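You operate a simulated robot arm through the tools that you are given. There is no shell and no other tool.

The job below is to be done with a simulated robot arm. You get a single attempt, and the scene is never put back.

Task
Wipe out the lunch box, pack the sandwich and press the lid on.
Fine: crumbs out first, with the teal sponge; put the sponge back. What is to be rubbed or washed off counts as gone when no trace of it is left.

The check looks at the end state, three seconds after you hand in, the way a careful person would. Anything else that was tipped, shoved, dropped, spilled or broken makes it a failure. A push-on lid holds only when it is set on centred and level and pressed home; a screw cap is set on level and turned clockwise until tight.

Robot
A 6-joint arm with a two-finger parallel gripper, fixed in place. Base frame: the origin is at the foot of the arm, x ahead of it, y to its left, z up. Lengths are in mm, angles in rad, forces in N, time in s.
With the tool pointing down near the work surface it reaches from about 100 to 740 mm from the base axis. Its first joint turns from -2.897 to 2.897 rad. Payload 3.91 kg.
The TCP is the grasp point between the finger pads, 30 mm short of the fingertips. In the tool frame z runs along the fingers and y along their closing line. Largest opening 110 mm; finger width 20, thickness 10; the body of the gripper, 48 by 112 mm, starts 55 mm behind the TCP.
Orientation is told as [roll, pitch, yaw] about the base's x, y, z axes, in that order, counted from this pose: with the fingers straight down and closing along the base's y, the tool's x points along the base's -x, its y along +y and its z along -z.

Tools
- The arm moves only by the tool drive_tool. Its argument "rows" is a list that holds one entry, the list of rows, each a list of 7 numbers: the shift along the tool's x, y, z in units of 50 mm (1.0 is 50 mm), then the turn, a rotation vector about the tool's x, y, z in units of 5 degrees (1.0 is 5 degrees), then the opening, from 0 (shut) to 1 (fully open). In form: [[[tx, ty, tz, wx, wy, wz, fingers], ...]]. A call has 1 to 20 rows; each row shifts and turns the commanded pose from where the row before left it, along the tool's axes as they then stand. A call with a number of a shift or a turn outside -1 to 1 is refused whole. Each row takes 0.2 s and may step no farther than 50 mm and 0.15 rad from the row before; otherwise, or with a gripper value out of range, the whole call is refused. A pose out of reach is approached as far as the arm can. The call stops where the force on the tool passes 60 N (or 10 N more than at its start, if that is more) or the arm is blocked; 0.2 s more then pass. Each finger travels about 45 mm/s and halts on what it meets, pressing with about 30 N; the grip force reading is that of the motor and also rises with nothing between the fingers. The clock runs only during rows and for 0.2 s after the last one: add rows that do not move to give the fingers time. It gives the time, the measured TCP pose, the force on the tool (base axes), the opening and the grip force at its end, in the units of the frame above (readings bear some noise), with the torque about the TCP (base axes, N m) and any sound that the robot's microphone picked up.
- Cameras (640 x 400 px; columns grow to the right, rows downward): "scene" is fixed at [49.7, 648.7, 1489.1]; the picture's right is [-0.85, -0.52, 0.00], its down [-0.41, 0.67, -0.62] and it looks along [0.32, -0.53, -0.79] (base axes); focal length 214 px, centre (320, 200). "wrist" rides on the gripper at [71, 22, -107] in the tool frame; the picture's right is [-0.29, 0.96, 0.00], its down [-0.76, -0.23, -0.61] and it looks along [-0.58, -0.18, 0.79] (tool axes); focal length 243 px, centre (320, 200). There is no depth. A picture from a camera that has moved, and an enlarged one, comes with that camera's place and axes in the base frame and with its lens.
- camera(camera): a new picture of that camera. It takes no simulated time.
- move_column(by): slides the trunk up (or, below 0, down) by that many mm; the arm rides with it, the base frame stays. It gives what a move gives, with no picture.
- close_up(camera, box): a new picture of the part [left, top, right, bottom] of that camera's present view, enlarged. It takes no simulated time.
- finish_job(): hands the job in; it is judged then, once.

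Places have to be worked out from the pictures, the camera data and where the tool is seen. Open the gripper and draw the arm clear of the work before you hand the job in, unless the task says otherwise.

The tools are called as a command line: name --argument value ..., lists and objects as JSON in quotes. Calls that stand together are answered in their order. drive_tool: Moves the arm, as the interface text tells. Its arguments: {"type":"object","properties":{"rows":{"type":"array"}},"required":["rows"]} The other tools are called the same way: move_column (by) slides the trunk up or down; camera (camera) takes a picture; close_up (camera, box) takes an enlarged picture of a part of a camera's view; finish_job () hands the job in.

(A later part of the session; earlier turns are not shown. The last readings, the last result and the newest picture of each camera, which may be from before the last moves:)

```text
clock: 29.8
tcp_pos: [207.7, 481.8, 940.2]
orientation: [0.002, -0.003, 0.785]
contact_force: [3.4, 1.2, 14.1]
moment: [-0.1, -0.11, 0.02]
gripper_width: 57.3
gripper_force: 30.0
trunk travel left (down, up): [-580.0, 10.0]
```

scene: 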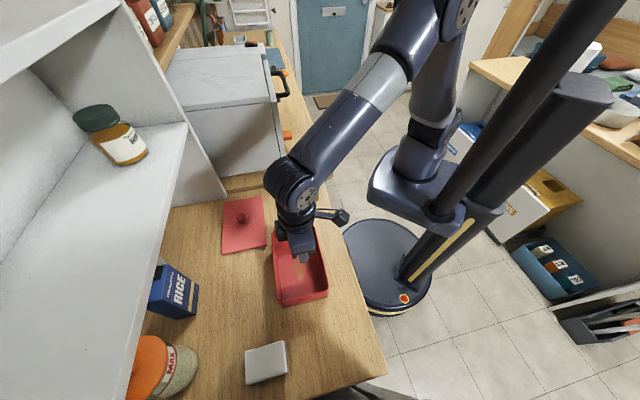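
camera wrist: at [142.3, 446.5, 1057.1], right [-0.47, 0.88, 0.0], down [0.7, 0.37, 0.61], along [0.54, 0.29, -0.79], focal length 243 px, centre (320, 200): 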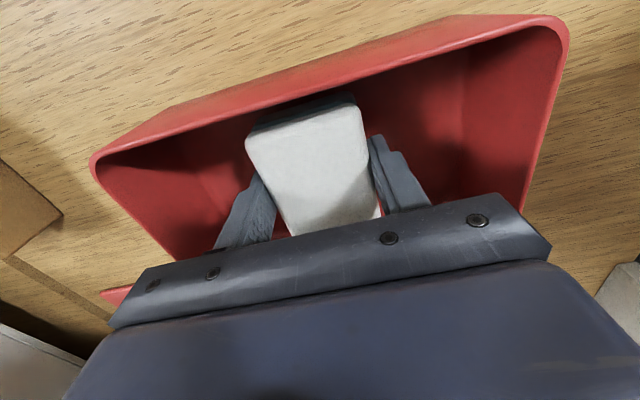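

Contact is made with about 14 N pressing down. I'll do a first gentle short stroke along the box length to check that the box stays put.

drive_tool --rows '[[[0, 0.16, 0, 0, 0, 0, 0], [0, 0.16, 0, 0, 0, 0, 0], [0, 0.16, 0, 0, 0, 0, 0], [0, 0, 0, 0, 0, 0, 0]]]'

camera --camera "wrist"

close_up --camera "scene" --box '[230, 190, 370, 320]'

```text
clock: 30.8
tcp_pos: [191.8, 499.4, 939.9]
orientation: [0.001, -0.004, 0.784]
contact_force: [6.7, -4.6, 20.0]
moment: [-0.17, -0.26, -0.04]
gripper_width: 57.3
gripper_force: 30.2
trunk travel left (down, up): [-580.0, 10.0]
```

```text
taken
camera wrist: at [125.7, 462.1, 1045.5], right [-0.47, 0.88, 0.0], down [0.7, 0.37, 0.61], along [0.54, 0.29, -0.79], focal length 243 px, centre (320, 200)
```

wrist: 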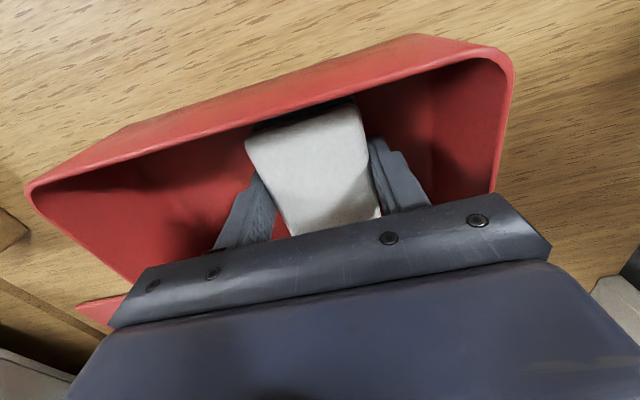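

```text
3.08 times, centred on (300, 255) of scene
camera zoom: at [49.7, 648.7, 1489.1], right [-0.85, -0.52, 0.0], down [-0.41, 0.67, -0.62], along [0.32, -0.53, -0.79], focal length 660 px, centre (382, 31)
```

zoom: 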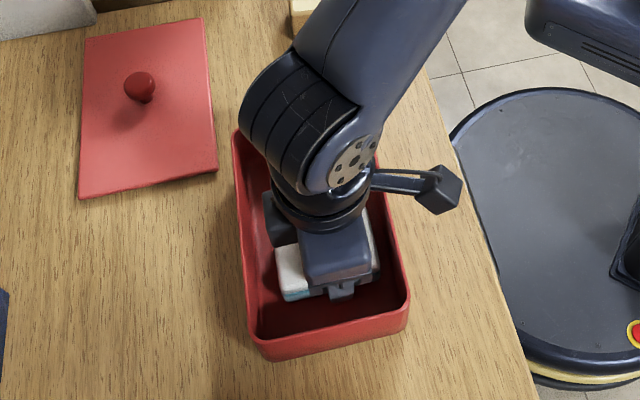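

The box hasn't shifted (friction about 8 N against 20 N normal). I'll wipe back and forth along the length over the stain.

drive_tool --rows '[[[0, 0.16, 0, 0, 0, 0, 0], [0, 0.16, 0, 0, 0, 0, 0], [0, -0.16, 0, 0, 0, 0, 0], [0, -0.16, 0, 0, 0, 0, 0], [0, -0.16, 0, 0, 0, 0, 0], [0, -0.16, 0, 0, 0, 0, 0], [0, -0.16, 0, 0, 0, 0, 0], [0, -0.16, 0, 0, 0, 0, 0], [0, -0.16, 0, 0, 0, 0, 0], [0, -0.16, 0, 0, 0, 0, 0], [0, -0.16, 0, 0, 0, 0, 0], [0, -0.16, 0, 0, 0, 0, 0], [0, 0, 0, 0, 0, 0, 0]]]'

camera --camera "scene"

close_up --camera "scene" --box '[230, 190, 370, 320]'

```text
clock: 33.6
tcp_pos: [234.4, 455.7, 937.7]
orientation: [0.001, -0.003, 0.788]
contact_force: [-6.8, 8.9, 28.2]
moment: [0.24, 0.18, 0.03]
gripper_width: 57.3
gripper_force: 29.7
trunk travel left (down, up): [-580.0, 10.0]
```

```text
taken
```

scene: 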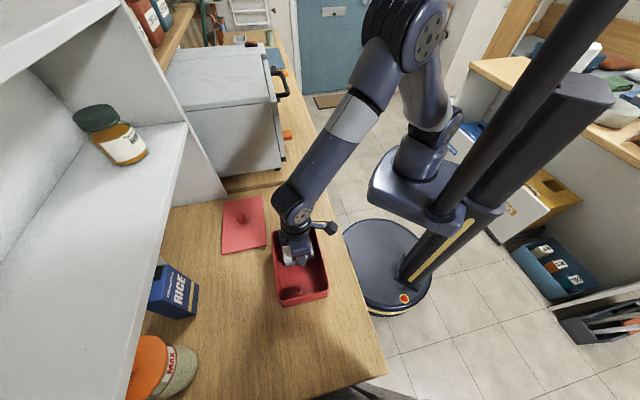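

```text
3.08 times, centred on (300, 255) of scene
camera zoom: at [49.7, 648.7, 1489.1], right [-0.85, -0.52, 0.0], down [-0.41, 0.67, -0.62], along [0.32, -0.53, -0.79], focal length 660 px, centre (382, 31)
```

zoom: 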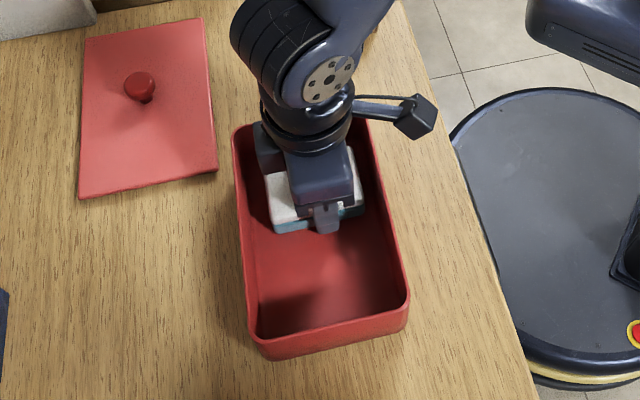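

The exposed floor already looks clean. I'll do two more full strokes, shifted 8 mm to either side, to take any remaining edges.

drive_tool --rows '[[[0.16, 0, -0.01, 0, 0, 0, 0], [0, 0.16, 0, 0, 0, 0, 0], [0, 0.16, 0, 0, 0, 0, 0], [0, 0.16, 0, 0, 0, 0, 0], [0, 0.16, 0, 0, 0, 0, 0], [0, 0.16, 0, 0, 0, 0, 0], [0, 0.16, 0, 0, 0, 0, 0], [0, 0.16, 0, 0, 0, 0, 0], [0, 0.16, 0, 0, 0, 0, 0], [0, 0.16, 0, 0, 0, 0, 0], [0, 0.16, 0, 0, 0, 0, 0], [0, 0, 0, 0, 0, 0, 0]]]'

drive_tool --rows '[[[-0.16, 0, 0, 0, 0, 0, 0], [-0.14, 0, 0, 0, 0, 0, 0], [0, -0.16, 0, 0, 0, 0, 0], [0, -0.16, 0, 0, 0, 0, 0], [0, -0.16, 0, 0, 0, 0, 0], [0, -0.16, 0, 0, 0, 0, 0], [0, -0.16, 0, 0, 0, 0, 0], [0, -0.16, 0, 0, 0, 0, 0], [0, -0.16, 0, 0, 0, 0, 0], [0, -0.16, 0, 0, 0, 0, 0], [0, -0.16, 0, 0, 0, 0, 0], [0, -0.16, 0, 0, 0, 0, 0], [0, 0, 0, 0, 0, 0, 0]]]'

close_up --camera "scene" --box '[230, 190, 370, 320]'

```text
clock: 36.2
tcp_pos: [174.5, 507.0, 938.6]
orientation: [0.001, 0.0, 0.784]
contact_force: [1.1, -1.4, 5.0]
moment: [0.0, -0.08, -0.02]
gripper_width: 57.1
gripper_force: 29.6
trunk travel left (down, up): [-580.0, 10.0]
```

```text
clock: 39.0
tcp_pos: [242.4, 459.9, 938.2]
orientation: [0.002, -0.001, 0.786]
contact_force: [0.1, -0.2, 3.3]
moment: [-0.01, 0.01, -0.01]
gripper_width: 57.4
gripper_force: 30.2
trunk travel left (down, up): [-580.0, 10.0]
```

```text
3.08 times, centred on (300, 255) of scene
camera zoom: at [49.7, 648.7, 1489.1], right [-0.85, -0.52, 0.0], down [-0.41, 0.67, -0.62], along [0.32, -0.53, -0.79], focal length 660 px, centre (382, 31)
```

zoom: 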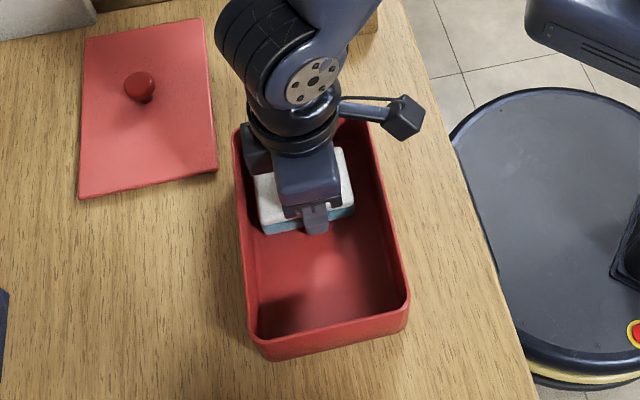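

Contact got lighter on the last stroke, so I'll lift the sponge out and inspect the floor before deciding on more wiping.

drive_tool --rows '[[[0, 0, -0.2, 0, 0, 0, 0], [0, 0, -0.3, 0, 0, 0, 0], [0, 0, -0.3, 0, 0, 0, 0], [0, 0, -0.3, 0, 0, 0, 0], [0, 0, -0.3, 0, 0, 0, 0], [0, 0, -0.3, 0, 0, 0, 0], [0, 0, -0.2, 0, 0, 0, 0], [0.1, 0.3, 0, 0, 0, 0, 0], [0.1, 0.4, 0, 0, 0, 0, 0], [0, 0.4, 0, 0, 0, 0, 0], [0, 0.4, 0, 0, 0, 0, 0], [0, 0.4, 0, 0, 0, 0, 0], [0, 0.4, 0, 0, 0, 0, 0], [0, 0.4, 0, 0, 0, 0, 0], [0, 0.4, 0, 0, 0, 0, 0], [0, 0.3, 0, 0, 0, 0, 0], [0, 0, 0, 0, 0, 0, 0]]]'

camera --camera "wrist"

close_up --camera "scene" --box '[255, 210, 345, 315]'

```text
clock: 42.6
tcp_pos: [114.6, 573.4, 1035.6]
orientation: [0.001, -0.002, 0.785]
contact_force: [-0.2, 0.7, -0.8]
moment: [-0.04, 0.04, -0.04]
gripper_width: 57.0
gripper_force: 29.8
trunk travel left (down, up): [-580.0, 10.0]
```

```text
taken
camera wrist: at [47.7, 538.3, 1142.0], right [-0.47, 0.88, 0.0], down [0.7, 0.37, 0.61], along [0.54, 0.29, -0.79], focal length 243 px, centre (320, 200)
```

wrist: 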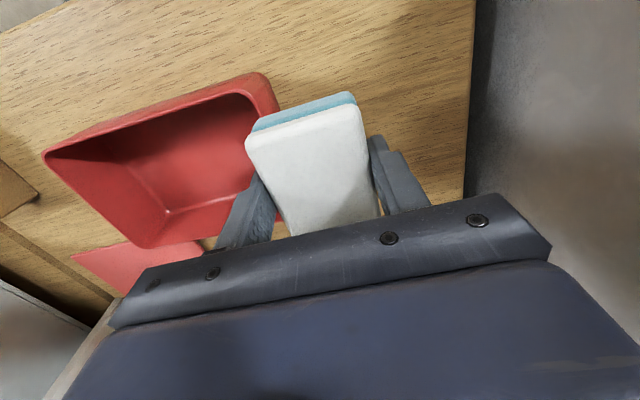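

```text
3.81 times, centred on (300, 262) of scene
camera zoom: at [49.7, 648.7, 1489.1], right [-0.85, -0.52, 0.0], down [-0.41, 0.67, -0.62], along [0.32, -0.53, -0.79], focal length 817 px, centre (396, -38)
```

zoom: 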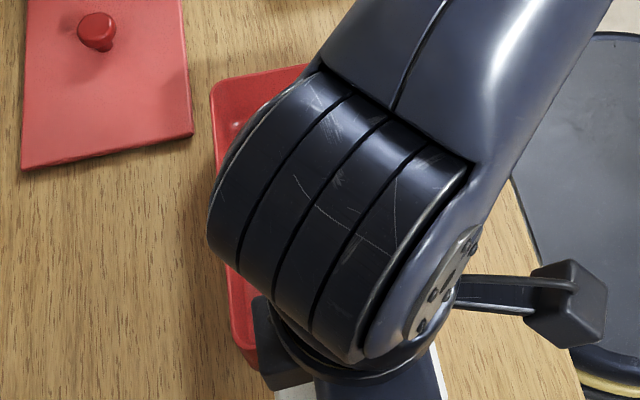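

The scene view is blocked by the arm, so I'll zoom the wrist view on the box interior.

close_up --camera "wrist" --box '[40, 60, 290, 255]'

```text
2.05 times, centred on (165, 158) of wrist
camera zoom: at [47.7, 538.3, 1142.0], right [-0.47, 0.88, 0.0], down [0.7, 0.37, 0.61], along [0.54, 0.29, -0.79], focal length 498 px, centre (638, 287)
```

zoom: 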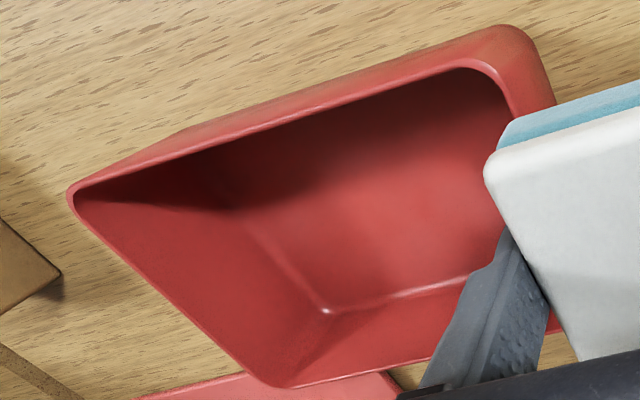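

The old stain location projects to about (408, 198) in this view and looks plain red. I'll zoom further on that patch to be sure no trace is left.

close_up --camera "wrist" --box '[130, 100, 245, 210]'

```text
3.64 times, centred on (188, 155) of wrist
camera zoom: at [47.7, 538.3, 1142.0], right [-0.47, 0.88, 0.0], down [0.7, 0.37, 0.61], along [0.54, 0.29, -0.79], focal length 882 px, centre (802, 364)
```

zoom: 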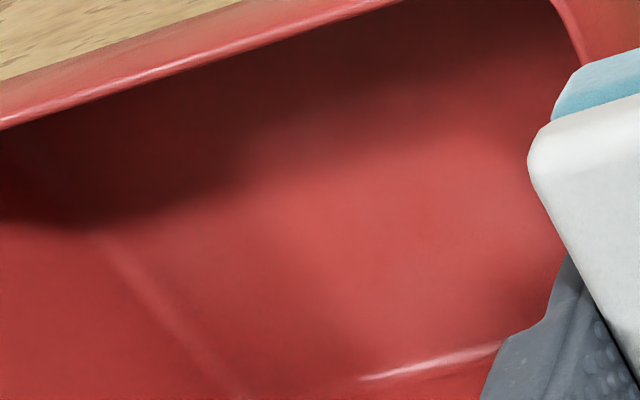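

It looks clean from here. I'll pull the arm back toward the robot a bit so the scene camera gets an unobstructed look straight into the box.

drive_tool --rows '[[[0.3, 0, 0, 0, 0, 0, 0], [0.5, 0, 0, 0, 0, 0, 0], [0.5, 0, 0, 0, 0, 0, 0], [0.5, 0, 0, 0, 0, 0, 0], [0.5, 0, 0, 0, 0, 0, 0], [0.1, 0, 0, 0, 0, 0, 0], [0, 0, 0, 0, 0, 0, 0]]]'

close_up --camera "scene" --box '[255, 210, 345, 315]'

camera --camera "wrist"

```text
clock: 44.2
tcp_pos: [28.0, 487.5, 1033.7]
orientation: [0.002, -0.001, 0.785]
contact_force: [-0.5, -0.9, -0.8]
moment: [-0.04, 0.01, 0.02]
gripper_width: 57.1
gripper_force: 30.5
trunk travel left (down, up): [-580.0, 10.0]
```

```text
3.81 times, centred on (300, 262) of scene
camera zoom: at [49.7, 648.7, 1489.1], right [-0.85, -0.52, 0.0], down [-0.41, 0.67, -0.62], along [0.32, -0.53, -0.79], focal length 817 px, centre (396, -38)
```

zoom: 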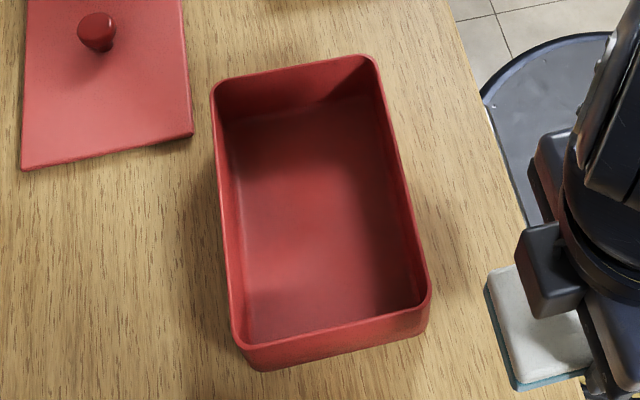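

```text
taken
camera wrist: at [-37.5, 451.1, 1140.0], right [-0.47, 0.88, 0.0], down [0.7, 0.37, 0.61], along [0.54, 0.29, -0.79], focal length 243 px, centre (320, 200)
```

wrist: 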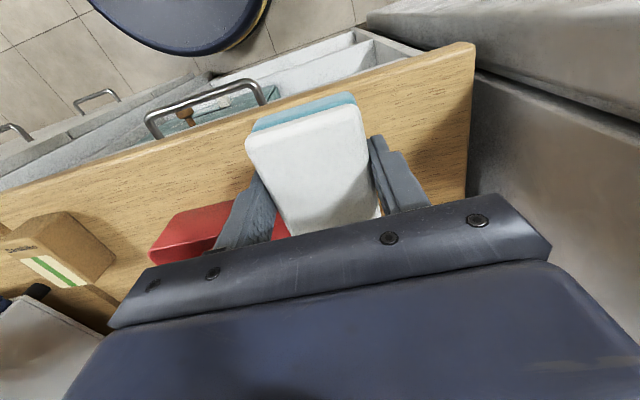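

The interior looks uniformly red. One more zoom on the floor for a final check and for measuring the rim.

close_up --camera "scene" --box '[275, 235, 335, 295]'

close_up --camera "scene" --box '[265, 215, 340, 310]'

```text
6.67 times, centred on (305, 265) of scene
camera zoom: at [49.7, 648.7, 1489.1], right [-0.85, -0.52, 0.0], down [-0.41, 0.67, -0.62], along [0.32, -0.53, -0.79], focal length 1430 px, centre (420, -233)
```

zoom: 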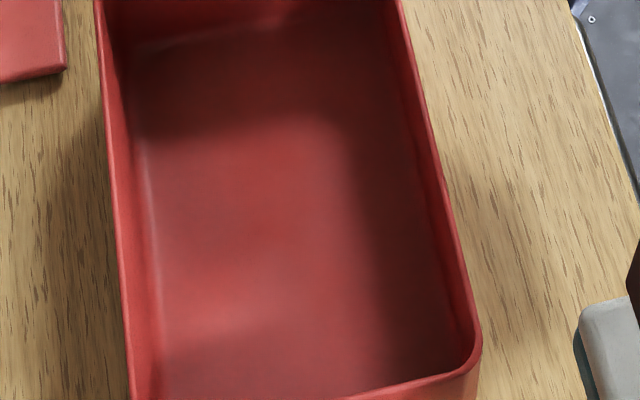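

```text
4.21 times, centred on (302, 262) of scene
camera zoom: at [49.7, 648.7, 1489.1], right [-0.85, -0.52, 0.0], down [-0.41, 0.67, -0.62], along [0.32, -0.53, -0.79], focal length 903 px, centre (394, -63)
```

zoom: 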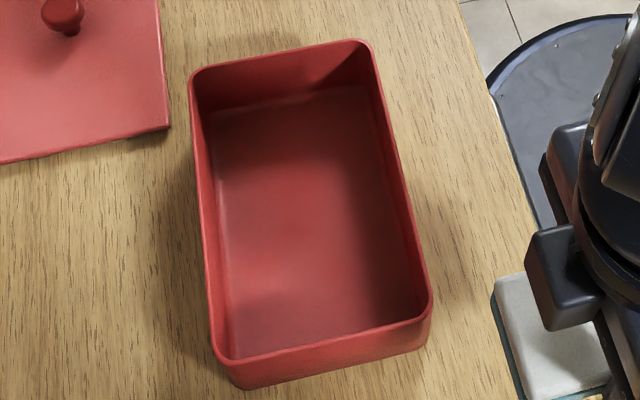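

The box is clean. Now I'll carry the sponge back toward its original spot, retracing the path.

drive_tool --rows '[[[-0.22, 0.06, 0, 0, 0, 0, 0], [-0.42, 0.122, 0, 0, 0, 0, 0], [-0.42, 0.122, 0, 0, 0, 0, 0], [-0.42, 0.122, 0, 0, 0, 0, 0], [-0.42, 0.122, 0, 0, 0, 0, 0], [-0.42, 0.122, 0, 0, 0, 0, 0], [-0.42, 0.122, 0, 0, 0, 0, 0], [-0.42, 0.122, 0, 0, 0, 0, 0], [-0.42, 0.122, 0, 0, 0, 0, 0], [-0.42, 0.122, 0, 0, 0, 0, 0], [-0.2, 0.06, 0, 0, 0, 0, 0], [-0.06, 0, 0.25, 0, 0, 0, 0], [-0.06, 0, 0.25, 0, 0, 0, 0], [-0.06, 0, 0.25, 0, 0, 0, 0], [-0.06, 0, 0.25, 0, 0, 0, 0], [-0.06, 0, 0.25, 0, 0, 0, 0], [0, 0, 0, 0, 0, 0, 0]]]'

camera --camera "wrist"

```text
clock: 47.8
tcp_pos: [145.5, 689.4, 971.1]
orientation: [0.001, -0.002, 0.786]
contact_force: [0.5, 0.2, -1.4]
moment: [0.02, 0.0, 0.0]
gripper_width: 57.5
gripper_force: 29.6
trunk travel left (down, up): [-580.0, 10.0]
```

```text
taken
camera wrist: at [79.6, 652.9, 1078.5], right [-0.47, 0.88, 0.0], down [0.7, 0.37, 0.61], along [0.54, 0.29, -0.79], focal length 243 px, centre (320, 200)
```

wrist: 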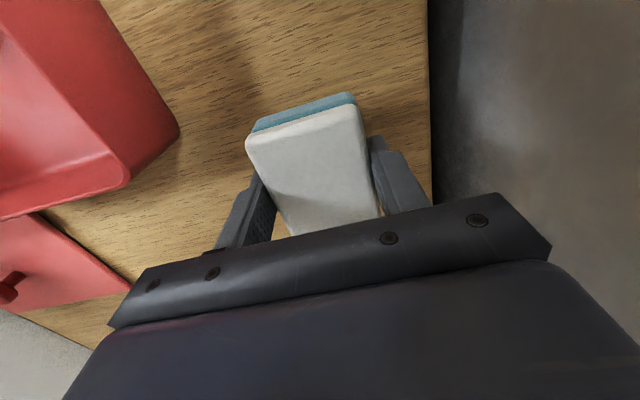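

Sponge bottom is about 35 mm above the counter. I'll lower to just above contact, edging outward to the original position.

drive_tool --rows '[[[-0.04, 0.02, 0.2, 0, 0, 0, 0], [-0.05, 0.02, 0.2, 0, 0, 0, 0], [-0.06, 0.01, 0.15, 0, 0, 0, 0], [-0.03, 0, 0.08, 0, 0, 0, 0], [0, 0, 0, 0, 0, 0, 0]]]'

drive_tool --rows '[[[0, 0, 0.02, 0, 0, 0, 0], [0, 0, 0, 0, 0, 0, 0]]]'

```text
clock: 49.0
tcp_pos: [151.6, 694.2, 940.7]
orientation: [0.001, -0.003, 0.786]
contact_force: [-0.1, 0.5, -1.4]
moment: [-0.01, -0.01, 0.02]
gripper_width: 57.5
gripper_force: 29.9
out of reach, approached as far as the arm can: row 3
trunk travel left (down, up): [-580.0, 10.0]
```

```text
clock: 49.6
tcp_pos: [149.9, 693.6, 939.4]
orientation: [0.005, -0.005, 0.786]
contact_force: [0.6, 0.7, 0.1]
moment: [-0.02, -0.03, 0.02]
gripper_width: 57.5
gripper_force: 29.6
trunk travel left (down, up): [-580.0, 10.0]
```

Still no contact at z≈939.4, so about 2–3 mm remains. I'll continue in 1 mm steps.

drive_tool --rows '[[[0, 0, 0.03, 0, 0, 0, 0], [0, 0, 0, 0, 0, 0, 0]]]'

drive_tool --rows '[[[0, 0, 0.02, 0, 0, 0, 0], [0, 0, 0, 0, 0, 0, 0]]]'

```text
clock: 50.2
tcp_pos: [150.0, 693.9, 937.4]
orientation: [0.003, -0.004, 0.784]
contact_force: [0.6, -0.8, -0.8]
moment: [0.03, -0.01, -0.01]
gripper_width: 57.2
gripper_force: 29.9
trunk travel left (down, up): [-580.0, 10.0]
```

```text
clock: 50.8
tcp_pos: [149.1, 694.4, 937.0]
orientation: [0.002, -0.003, 0.784]
contact_force: [-0.2, 0.5, -0.1]
moment: [-0.02, 0.01, 0.03]
gripper_width: 57.3
gripper_force: 29.8
trunk travel left (down, up): [-580.0, 10.0]
```

drive_tool --rows '[[[0, 0, 0.02, 0, 0, 0, 0], [0, 0, 0, 0, 0, 0, 0]]]'

drive_tool --rows '[[[0, 0, 0.02, 0, 0, 0, 0], [0, 0, 0, 0, 0, 0, 0]]]'

```text
clock: 51.4
tcp_pos: [149.5, 695.2, 934.5]
orientation: [0.004, -0.005, 0.785]
contact_force: [0.2, 0.2, -0.7]
moment: [0.0, 0.01, 0.04]
gripper_width: 57.2
gripper_force: 29.6
trunk travel left (down, up): [-580.0, 10.0]
```

```text
clock: 52.0
tcp_pos: [148.6, 693.8, 935.2]
orientation: [0.004, -0.003, 0.785]
contact_force: [0.6, 0.9, 1.1]
moment: [-0.07, 0.0, 0.02]
gripper_width: 57.5
gripper_force: 30.5
trunk travel left (down, up): [-580.0, 10.0]
```

A slight push shows up (about 1 N, moment changing). One more half-millimetre step to confirm it rests on the counter before letting go.

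drive_tool --rows '[[[0, 0, 0.015, 0, 0, 0, 0], [0, 0, 0, 0, 0, 0, 0]]]'

```text
clock: 52.6
tcp_pos: [149.8, 693.3, 934.7]
orientation: [0.005, -0.005, 0.787]
contact_force: [0.6, 0.5, 4.4]
moment: [-0.22, 0.04, 0.02]
gripper_width: 57.1
gripper_force: 29.5
trunk travel left (down, up): [-580.0, 10.0]
```

The sponge is on the counter (4.4 N). I'll open gradually, then rise straight up before moving away.

drive_tool --rows '[[[0, 0, 0, 0, 0, 0, 0.55], [0, 0, 0, 0, 0, 0, 0.65], [0, 0, 0, 0, 0, 0, 0.75], [0, 0, 0, 0, 0, 0, 0.75], [0, 0, 0, 0, 0, 0, 0.75], [0, 0, -0.2, 0, 0, 0, 0.75], [0.02, 0, -0.3, 0, 0, 0, 0.75], [0.05, 0, -0.3, 0, 0, 0, 0.75], [0.1, 0, -0.4, 0, 0, 0, 0.75], [0.1, 0, -0.4, 0, 0, 0, 0.75], [0.1, 0, -0.4, 0, 0, 0, 0.75], [0, 0, 0, 0, 0, 0, 0.75]]]'

camera --camera "wrist"

```text
clock: 55.2
tcp_pos: [136.8, 682.7, 1033.2]
orientation: [0.002, -0.001, 0.787]
contact_force: [0.2, 0.2, 0.5]
moment: [0.0, 0.01, -0.01]
gripper_width: 82.4
gripper_force: 0.0
trunk travel left (down, up): [-580.0, 10.0]
```

```text
taken
camera wrist: at [70.5, 646.5, 1139.9], right [-0.47, 0.88, 0.0], down [0.7, 0.37, 0.61], along [0.54, 0.29, -0.79], focal length 243 px, centre (320, 200)
```

wrist: 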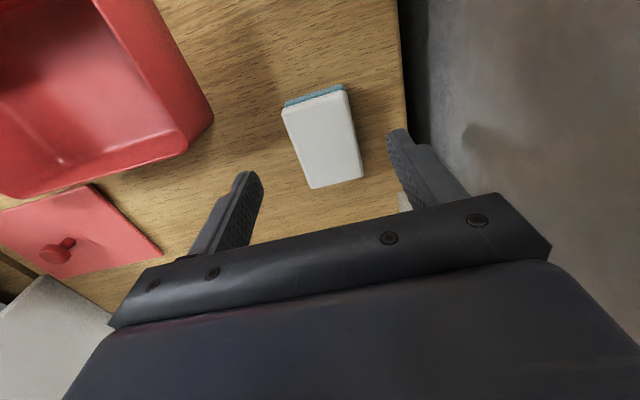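

The sponge is back in its spot. Next is the sandwich: I'll move across at z≈1060 to above (u 435, v -46) and turn the gripper about -4° to match it.

drive_tool --rows '[[[0.12, -0.36, -0.1, 0, 0, 0, 0.75], [0.241, -0.721, -0.1, 0, 0, 0, 0.75], [0.241, -0.721, -0.1, 0, 0, 0, 0.75], [0.241, -0.721, -0.1, 0, 0, 0, 0.75], [0.241, -0.721, -0.1, 0, 0, 0, 0.75], [0.241, -0.721, 0, 0, 0, 0, 0.75], [0.241, -0.721, 0, 0, 0, 0, 0.75], [0.241, -0.721, 0, 0, 0, 0, 0.75], [0.241, -0.721, 0, 0, 0, 0, 0.75], [0.241, -0.721, 0, 0, 0, 0, 0.75], [0.241, -0.721, 0, 0, 0, 0, 0.75], [0.241, -0.721, 0, 0, 0, 0, 0.75], [0.12, -0.36, 0, 0, 0, 0.8, 0.75], [0, 0, 0, 0, 0, 0, 0.75]]]'

camera --camera "wrist"

camera --camera "scene"

```text
clock: 58.2
tcp_pos: [340.3, 275.6, 1055.7]
orientation: [0.002, -0.003, 0.715]
contact_force: [-0.7, -1.1, 1.0]
moment: [-0.03, 0.01, 0.0]
gripper_width: 82.5
gripper_force: 0.0
trunk travel left (down, up): [-580.0, 10.0]
```

```text
taken
camera wrist: at [272.7, 243.9, 1162.4], right [-0.41, 0.91, 0.0], down [0.72, 0.32, 0.61], along [0.55, 0.25, -0.79], focal length 243 px, centre (320, 200)
```

wrist: 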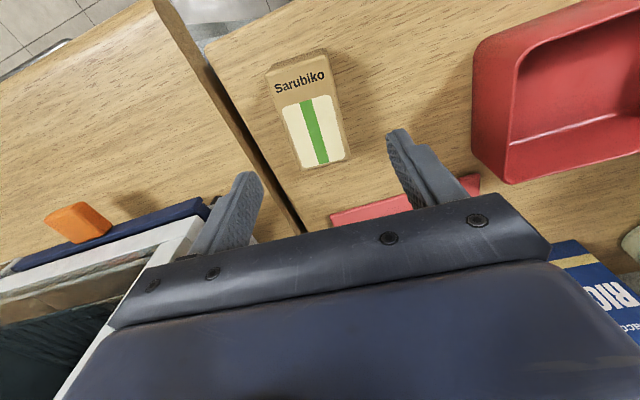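

```text
taken
```

scene: 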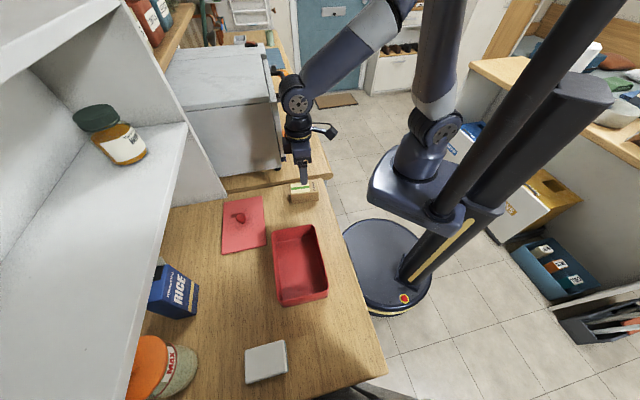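

I'm right above it. I'll zoom in on the packet to refine its centre and angle before descending.

close_up --camera "wrist" --box '[230, 30, 400, 190]'

```text
2.50 times, centred on (315, 110) of wrist
camera zoom: at [272.7, 243.9, 1162.4], right [-0.41, 0.91, 0.0], down [0.72, 0.32, 0.61], along [0.55, 0.25, -0.79], focal length 606 px, centre (332, 425)
```

zoom: 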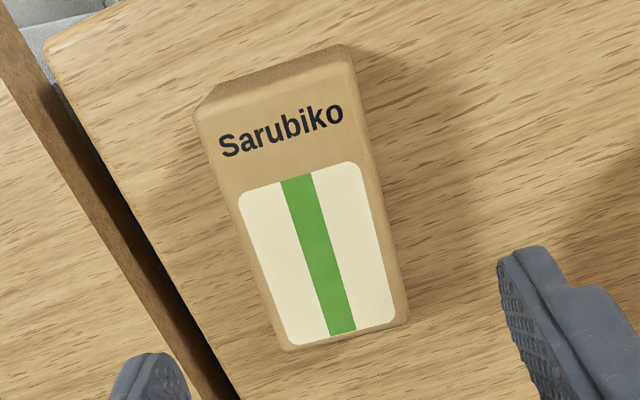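

The packet's top measures about 86×50 mm, aligned with the gripper within about 1°, and its centre is about 3–5 mm toward -v. I'll shift 3.5 mm and descend partway, then re-measure.

drive_tool --rows '[[[0.02, -0.07, 0.2, 0, 0, 0.2, 0.75], [0, 0, 0.4, 0, 0, 0, 0.75], [0, 0, 0.4, 0, 0, 0, 0.75], [0, 0, 0.2, 0, 0, 0, 0.75], [0, 0, 0, 0, 0, 0, 0.75]]]'

camera --camera "wrist"

close_up --camera "scene" --box '[265, 140, 345, 215]'

```text
clock: 59.4
tcp_pos: [343.1, 271.9, 999.0]
orientation: [0.002, -0.002, 0.698]
contact_force: [-0.2, 0.4, -0.8]
moment: [-0.01, 0.0, 0.02]
gripper_width: 82.6
gripper_force: 0.1
trunk travel left (down, up): [-580.0, 10.0]
```

```text
taken
camera wrist: at [275.0, 242.7, 1104.8], right [-0.39, 0.92, 0.0], down [0.73, 0.31, 0.61], along [0.56, 0.24, -0.79], focal length 243 px, centre (320, 200)
```

wrist: 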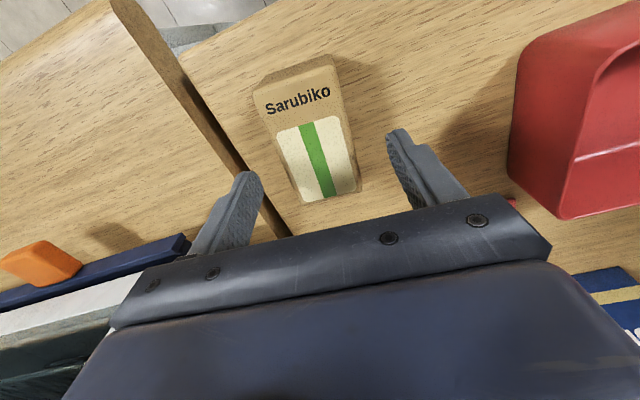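

```text
5.33 times, centred on (305, 178) of scene
camera zoom: at [49.7, 648.7, 1489.1], right [-0.85, -0.52, 0.0], down [-0.41, 0.67, -0.62], along [0.32, -0.53, -0.79], focal length 1144 px, centre (400, 320)
```

zoom: 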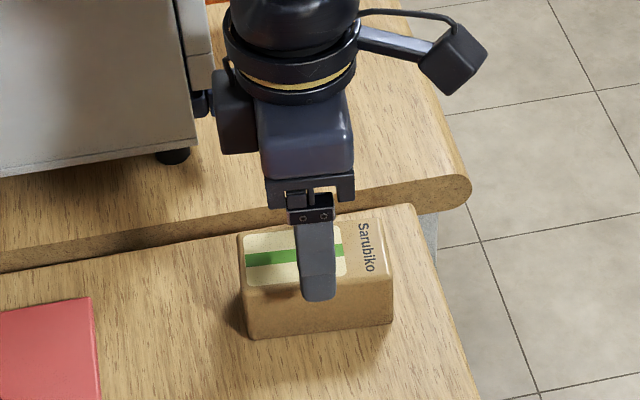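

Well centred now, within about 1–2 mm across. I'll descend straddling the packet to TCP z≈939, fingertips about 9 mm above the counter.

drive_tool --rows '[[[0.06, -0.02, 0.2, 0, 0, 0, 0.75], [0, 0, 0.3, 0, 0, 0, 0.75], [0, 0, 0.3, 0, 0, 0, 0.75], [0, 0, 0.25, 0, 0, 0, 0.75], [0, 0, 0.15, 0, 0, 0, 0.75], [0, 0, 0, 0, 0, 0, 0.75]]]'

camera --camera "wrist"

```text
clock: 60.8
tcp_pos: [341.8, 270.8, 939.7]
orientation: [0.002, -0.001, 0.698]
contact_force: [0.2, -0.4, 0.0]
moment: [0.01, 0.0, 0.01]
gripper_width: 82.6
gripper_force: 0.2
trunk travel left (down, up): [-580.0, 10.0]
```

```text
taken
camera wrist: at [272.6, 240.0, 1045.3], right [-0.39, 0.92, 0.0], down [0.73, 0.31, 0.61], along [0.56, 0.24, -0.79], focal length 243 px, centre (320, 200)
```

wrist: 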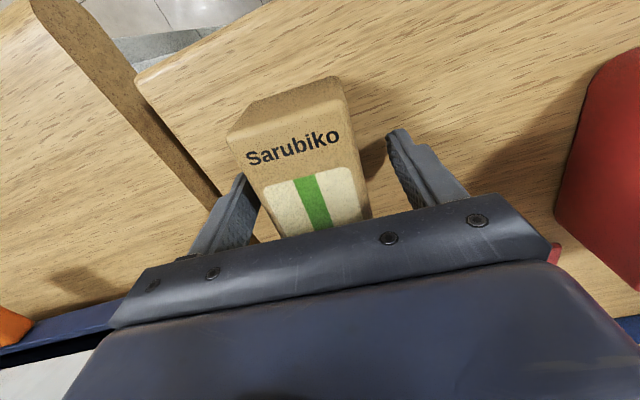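

Centred in the fingers with no contact. Closing on the packet now.

drive_tool --rows '[[[0, 0, 0, 0, 0, 0, 0.6], [0, 0, 0, 0, 0, 0, 0.5], [0, 0, 0, 0, 0, 0, 0.42], [0, 0, 0, 0, 0, 0, 0.35], [0, 0, 0, 0, 0, 0, 0.3], [0, 0, 0, 0, 0, 0, 0.3]]]'

drive_tool --rows '[[[0, 0, -0.1, 0, 0, 0, 0.3], [0, 0, -0.1, 0, 0, 0, 0.3], [0, 0, 0, 0, 0, 0, 0.3]]]'

camera --camera "wrist"

```text
clock: 62.2
tcp_pos: [341.9, 270.3, 939.2]
orientation: [0.002, -0.001, 0.698]
contact_force: [-0.3, -0.6, 0.6]
moment: [-0.03, -0.05, -0.02]
gripper_width: 53.9
gripper_force: 29.7
trunk travel left (down, up): [-580.0, 10.0]
```

```text
clock: 63.0
tcp_pos: [341.7, 269.7, 948.7]
orientation: [0.001, -0.001, 0.698]
contact_force: [-1.2, -0.8, -2.4]
moment: [-0.03, -0.01, 0.01]
gripper_width: 53.8
gripper_force: 30.4
trunk travel left (down, up): [-580.0, 10.0]
```

```text
taken
camera wrist: at [273.2, 238.9, 1055.4], right [-0.39, 0.92, 0.0], down [0.73, 0.31, 0.61], along [0.56, 0.24, -0.79], focal length 243 px, centre (320, 200)
```

wrist: 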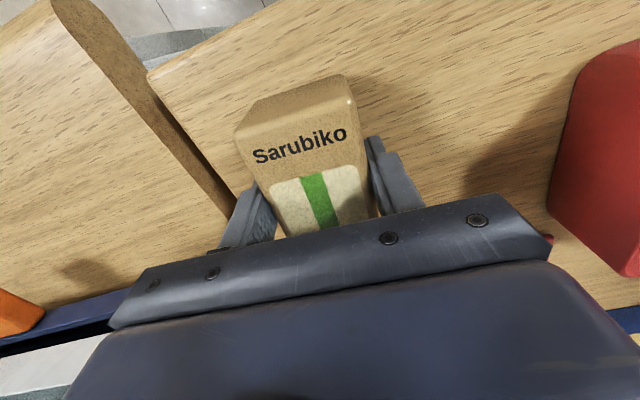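

The packet is held securely (53.8 mm, about 2.4 N of weight). I'll lift it to clear the rim, turn it about +4° to match the box, and carry it over the box centre.

drive_tool --rows '[[[0, 0, -0.2, 0, 0, -0.1, 0.3], [0, 0, -0.3, 0, 0, -0.15, 0.3], [0, 0, -0.3, 0, 0, -0.2, 0.3], [0, 0, -0.3, 0, 0, -0.15, 0.3], [0, 0, -0.3, 0, 0, -0.1, 0.3], [0, 0, -0.3, 0, 0, -0.1, 0.3], [-0.07, 0.27, -0.04, 0, 0, 0, 0.3], [-0.145, 0.549, 0, 0, 0, 0, 0.3], [-0.145, 0.549, 0, 0, 0, 0, 0.3], [-0.145, 0.549, 0, 0, 0, 0, 0.3], [-0.145, 0.549, 0, 0, 0, 0, 0.3], [-0.145, 0.549, 0, 0, 0, 0, 0.3], [-0.145, 0.549, 0, 0, 0, 0, 0.3], [-0.145, 0.549, 0, 0, 0, 0, 0.3], [-0.145, 0.549, 0, 0, 0, 0, 0.3], [-0.075, 0.28, 0, 0, 0, 0, 0.3], [0, 0, 0, 0, 0, 0, 0.3]]]'

camera --camera "wrist"

close_up --camera "scene" --box '[230, 190, 370, 320]'

```text
clock: 66.6
tcp_pos: [215.2, 492.2, 1036.6]
orientation: [0.003, 0.0, 0.772]
contact_force: [1.3, 0.7, -2.1]
moment: [-0.01, 0.03, 0.0]
gripper_width: 53.6
gripper_force: 30.5
trunk travel left (down, up): [-580.0, 10.0]
```

```text
taken
camera wrist: at [148.6, 457.6, 1143.8], right [-0.46, 0.89, 0.0], down [0.71, 0.36, 0.61], along [0.54, 0.28, -0.79], focal length 243 px, centre (320, 200)
```

wrist: 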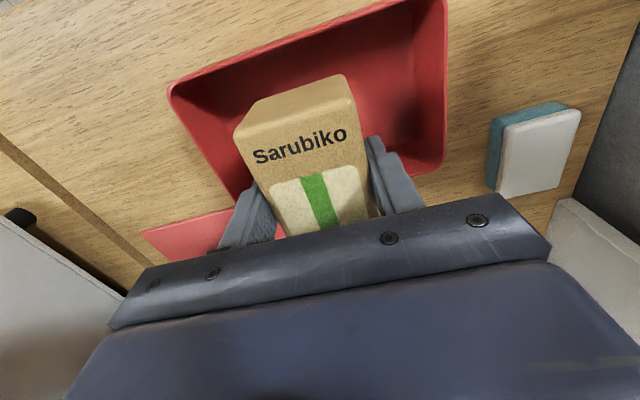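

```text
3.08 times, centred on (300, 255) of scene
camera zoom: at [49.7, 648.7, 1489.1], right [-0.85, -0.52, 0.0], down [-0.41, 0.67, -0.62], along [0.32, -0.53, -0.79], focal length 660 px, centre (382, 31)
```

zoom: 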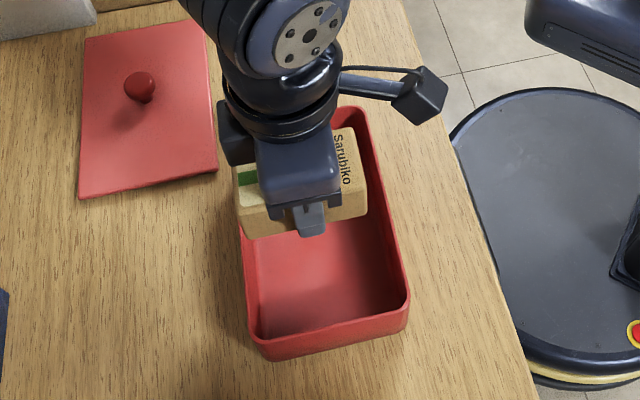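

The packet hangs over the box. I'll zoom the scene view to measure its position relative to the rim before lowering.

close_up --camera "scene" --box '[270, 215, 330, 270]'

close_up --camera "wrist" --box '[150, 0, 460, 240]'

```text
7.27 times, centred on (300, 242) of scene
camera zoom: at [49.7, 648.7, 1489.1], right [-0.85, -0.52, 0.0], down [-0.41, 0.67, -0.62], along [0.32, -0.53, -0.79], focal length 1560 px, centre (466, -109)
```

zoom: 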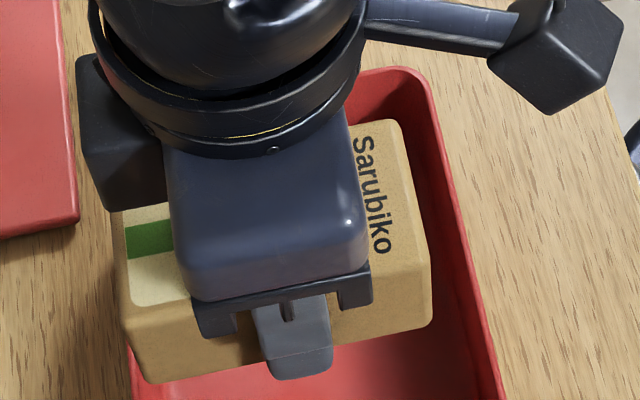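

```text
1.67 times, centred on (305, 120) of wrist
camera zoom: at [148.6, 457.6, 1143.8], right [-0.46, 0.89, 0.0], down [0.71, 0.36, 0.61], along [0.54, 0.28, -0.79], focal length 404 px, centre (345, 333)
```

zoom: 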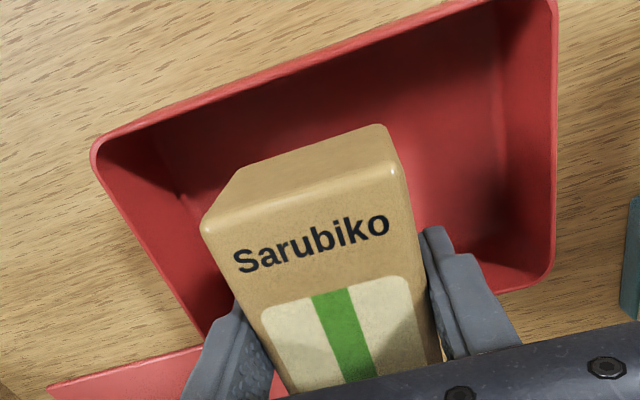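

Both views agree: the packet spans u 457–551 and the box 437–559, so the packet sits 5 mm too far out. I'll shift 5 mm back and lower it into the box to just above the floor.

drive_tool --rows '[[[0.1, 0, 0, 0, 0, 0, 0.3], [0, 0, 0.2, 0, 0, 0, 0.3], [0, 0, 0.3, 0, 0, 0, 0.3], [0, 0, 0.3, 0, 0, 0, 0.3], [0, 0, 0.3, 0, 0, 0, 0.3], [0, 0, 0.3, 0, 0, 0, 0.3], [0, 0, 0.25, 0, 0, 0, 0.3], [0, 0, 0.1, 0, 0, 0, 0.3], [0, 0, 0, 0, 0, 0, 0.3]]]'

camera --camera "wrist"

```text
clock: 68.6
tcp_pos: [212.6, 489.8, 949.1]
orientation: [0.003, -0.001, 0.766]
contact_force: [-0.7, 0.5, -1.7]
moment: [-0.04, 0.01, -0.03]
gripper_width: 53.4
gripper_force: 30.5
trunk travel left (down, up): [-580.0, 10.0]
```

```text
taken
camera wrist: at [144.6, 454.0, 1056.0], right [-0.46, 0.89, 0.0], down [0.71, 0.36, 0.61], along [0.54, 0.28, -0.79], focal length 243 px, centre (320, 200)
```

wrist: 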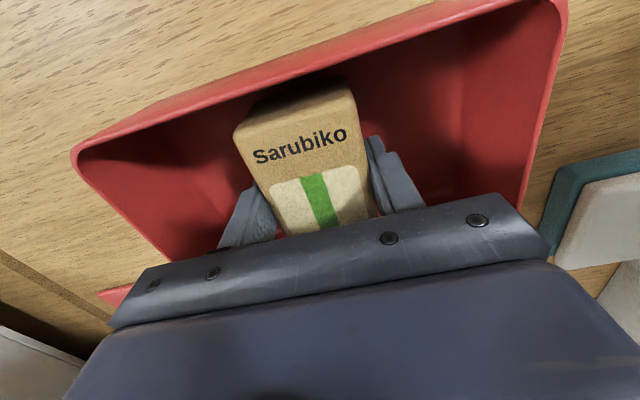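

No contact with the walls, and the packet is inside. I'll lower by small steps to the floor.

drive_tool --rows '[[[0, 0, 0.05, 0, 0, 0, 0.3], [0, 0, 0.04, 0, 0, 0, 0.3], [0, 0, 0, 0, 0, 0, 0.3]]]'

drive_tool --rows '[[[0, 0, 0.03, 0, 0, 0, 0.3], [0, 0, 0, 0, 0, 0, 0.3]]]'

```text
clock: 69.4
tcp_pos: [211.0, 488.9, 943.8]
orientation: [0.001, -0.002, 0.768]
contact_force: [0.7, -1.1, -2.6]
moment: [0.0, -0.01, -0.01]
gripper_width: 53.4
gripper_force: 29.5
trunk travel left (down, up): [-580.0, 10.0]
```

```text
clock: 70.0
tcp_pos: [212.0, 489.3, 942.0]
orientation: [0.001, -0.002, 0.767]
contact_force: [1.1, 0.2, 1.8]
moment: [-0.11, -0.07, 0.07]
gripper_width: 53.8
gripper_force: 30.3
trunk travel left (down, up): [-580.0, 10.0]
```

The packet is resting on the floor: the vertical force flipped from -2.6 to +1.8 N. I'll open modestly and rise straight out.

drive_tool --rows '[[[0, 0, 0, 0, 0, 0, 0.52], [0, 0, 0, 0, 0, 0, 0.6], [0, 0, 0, 0, 0, 0, 0.68], [0, 0, 0, 0, 0, 0, 0.68], [0, 0, 0, 0, 0, 0, 0.68], [0, 0, -0.2, 0, 0, 0, 0.68], [0, 0, -0.3, 0, 0, 0, 0.68], [0, 0, -0.4, 0, 0, 0, 0.68], [0, 0, -0.4, 0, 0, 0, 0.68], [0, 0, -0.4, 0, 0, 0, 0.68], [0, 0, -0.4, 0, 0, 0, 0.68], [0, 0, 0, 0, 0, 0, 0.68]]]'

camera --camera "wrist"

close_up --camera "scene" --box '[200, 170, 360, 320]'

```text
clock: 72.6
tcp_pos: [212.8, 491.2, 1045.6]
orientation: [0.002, -0.003, 0.767]
contact_force: [0.2, -0.7, 0.3]
moment: [0.0, -0.01, 0.01]
gripper_width: 74.7
gripper_force: 0.1
trunk travel left (down, up): [-580.0, 10.0]
```

```text
taken
camera wrist: at [146.6, 455.4, 1153.1], right [-0.46, 0.89, 0.0], down [0.71, 0.36, 0.61], along [0.54, 0.28, -0.79], focal length 243 px, centre (320, 200)
```

wrist: 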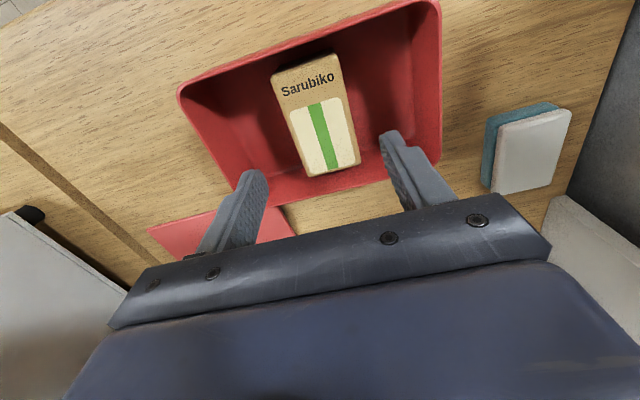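

```text
2.67 times, centred on (280, 245) of scene
camera zoom: at [49.7, 648.7, 1489.1], right [-0.85, -0.52, 0.0], down [-0.41, 0.67, -0.62], along [0.32, -0.53, -0.79], focal length 572 px, centre (427, 80)
```

zoom: 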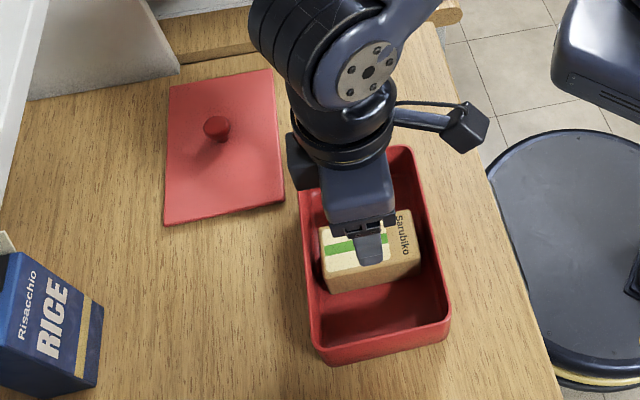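

The sandwich sits upright in the box with no walls touched. Now I'll measure the lid and its knob closely.

close_up --camera "scene" --box '[210, 185, 280, 260]'

close_up --camera "scene" --box '[225, 200, 255, 235]'

```text
5.33 times, centred on (245, 222) of scene
camera zoom: at [49.7, 648.7, 1489.1], right [-0.85, -0.52, 0.0], down [-0.41, 0.67, -0.62], along [0.32, -0.53, -0.79], focal length 1144 px, centre (720, 80)
```

zoom: 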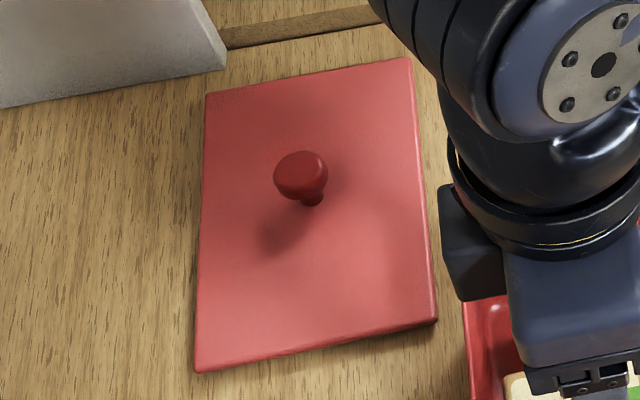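

```text
11.43 times, centred on (240, 218) of scene
camera zoom: at [49.7, 648.7, 1489.1], right [-0.85, -0.52, 0.0], down [-0.41, 0.67, -0.62], along [0.32, -0.53, -0.79], focal length 2451 px, centre (1234, 0)
```

zoom: 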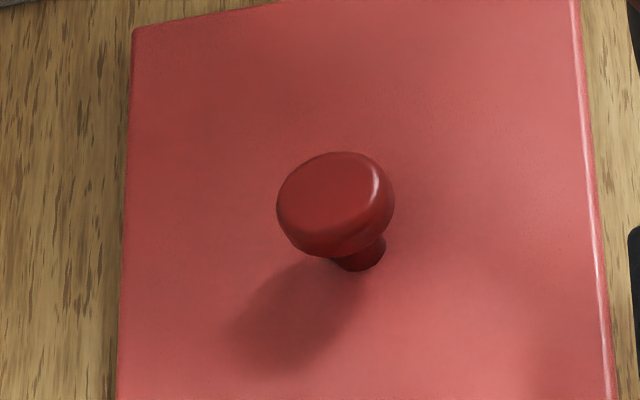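

Knob at about u≈644.5, v≈12, with the head about 30 mm wide, z≈925–941; the lid is about 129×194 mm. Since the lid is near the shelf front (u≈697, z≈1166–1186), I'll check how big the wrist joint is before going there.

close_up --camera "scene" --box '[255, 130, 345, 225]'

close_up --camera "scene" --box '[120, 80, 260, 220]'

```text
4.21 times, centred on (300, 178) of scene
camera zoom: at [49.7, 648.7, 1489.1], right [-0.85, -0.52, 0.0], down [-0.41, 0.67, -0.62], along [0.32, -0.53, -0.79], focal length 903 px, centre (404, 295)
```

zoom: 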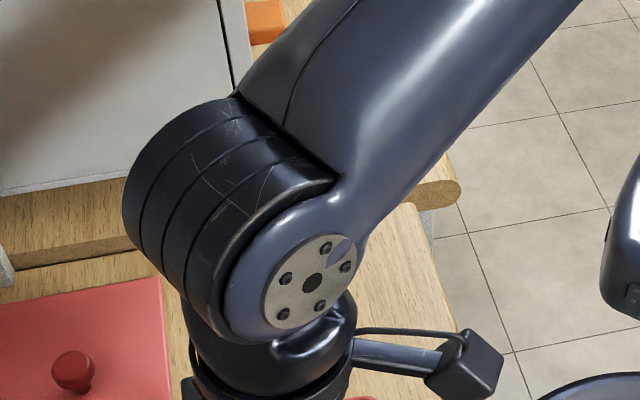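

```text
2.86 times, centred on (190, 150) of scene
camera zoom: at [49.7, 648.7, 1489.1], right [-0.85, -0.52, 0.0], down [-0.41, 0.67, -0.62], along [0.32, -0.53, -0.79], focal length 613 px, centre (691, 343)
```

zoom: 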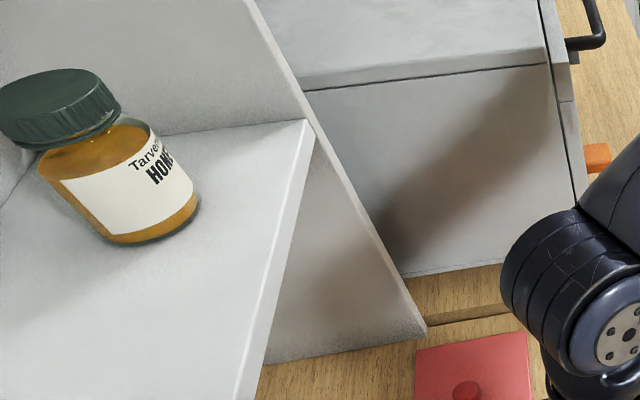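

The wrist joint radius is about 35 mm, so at the lid it reaches u≈680 against the shelf front at u≈699.5. That leaves about 20 mm of clearance. I'll align yaw to 45° and move above the knob with the fingers at about 55 mm.

drive_tool --rows '[[[0, 0, 0, 0, 0, -0.2, 0.5], [-0.183, -0.23, 0, 0, 0, 0, 0.5], [-0.367, -0.461, 0, 0, 0, 0, 0.5], [-0.367, -0.461, 0, 0, 0, 0, 0.5], [-0.367, -0.461, 0, 0, 0, 0, 0.5], [-0.367, -0.461, 0, 0, 0, 0, 0.5], [-0.367, -0.461, 0, 0, 0, 0, 0.5], [-0.367, -0.461, 0, 0, 0, 0, 0.5], [-0.367, -0.461, 0.2, 0, 0, 0, 0.5], [-0.183, -0.23, 0.4, 0, 0, 0, 0.5], [0, 0, 0, 0, 0, 0, 0.5]]]'

camera --camera "wrist"

camera --camera "scene"

```text
clock: 75.0
tcp_pos: [446.9, 463.0, 1016.9]
orientation: [0.001, -0.001, 0.787]
contact_force: [0.3, 0.5, 0.7]
moment: [0.03, 0.01, 0.01]
gripper_width: 55.0
gripper_force: 0.0
trunk travel left (down, up): [-580.0, 10.0]
```

```text
taken
camera wrist: at [380.7, 426.1, 1123.8], right [-0.47, 0.88, 0.0], down [0.7, 0.37, 0.61], along [0.54, 0.29, -0.79], focal length 243 px, centre (320, 200)
```

wrist: 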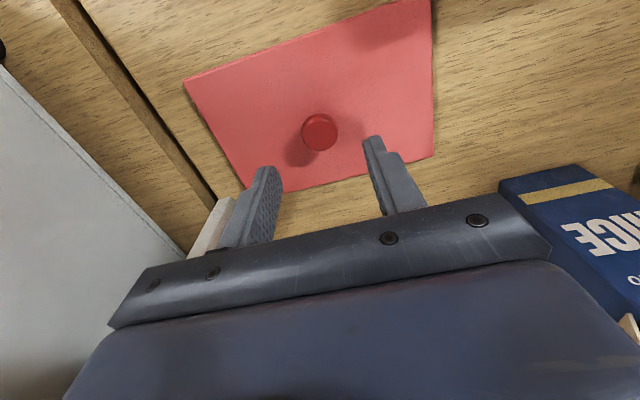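

```text
taken
```

scene: 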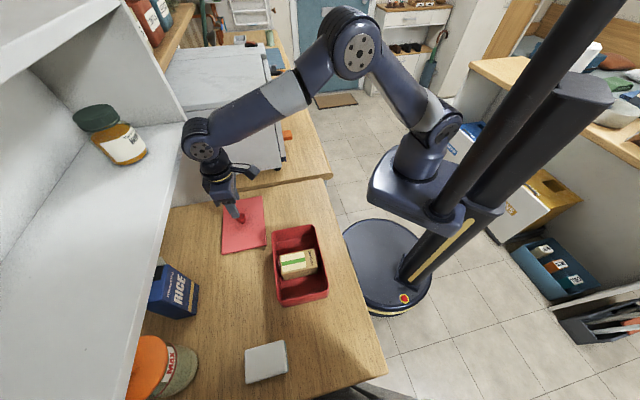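

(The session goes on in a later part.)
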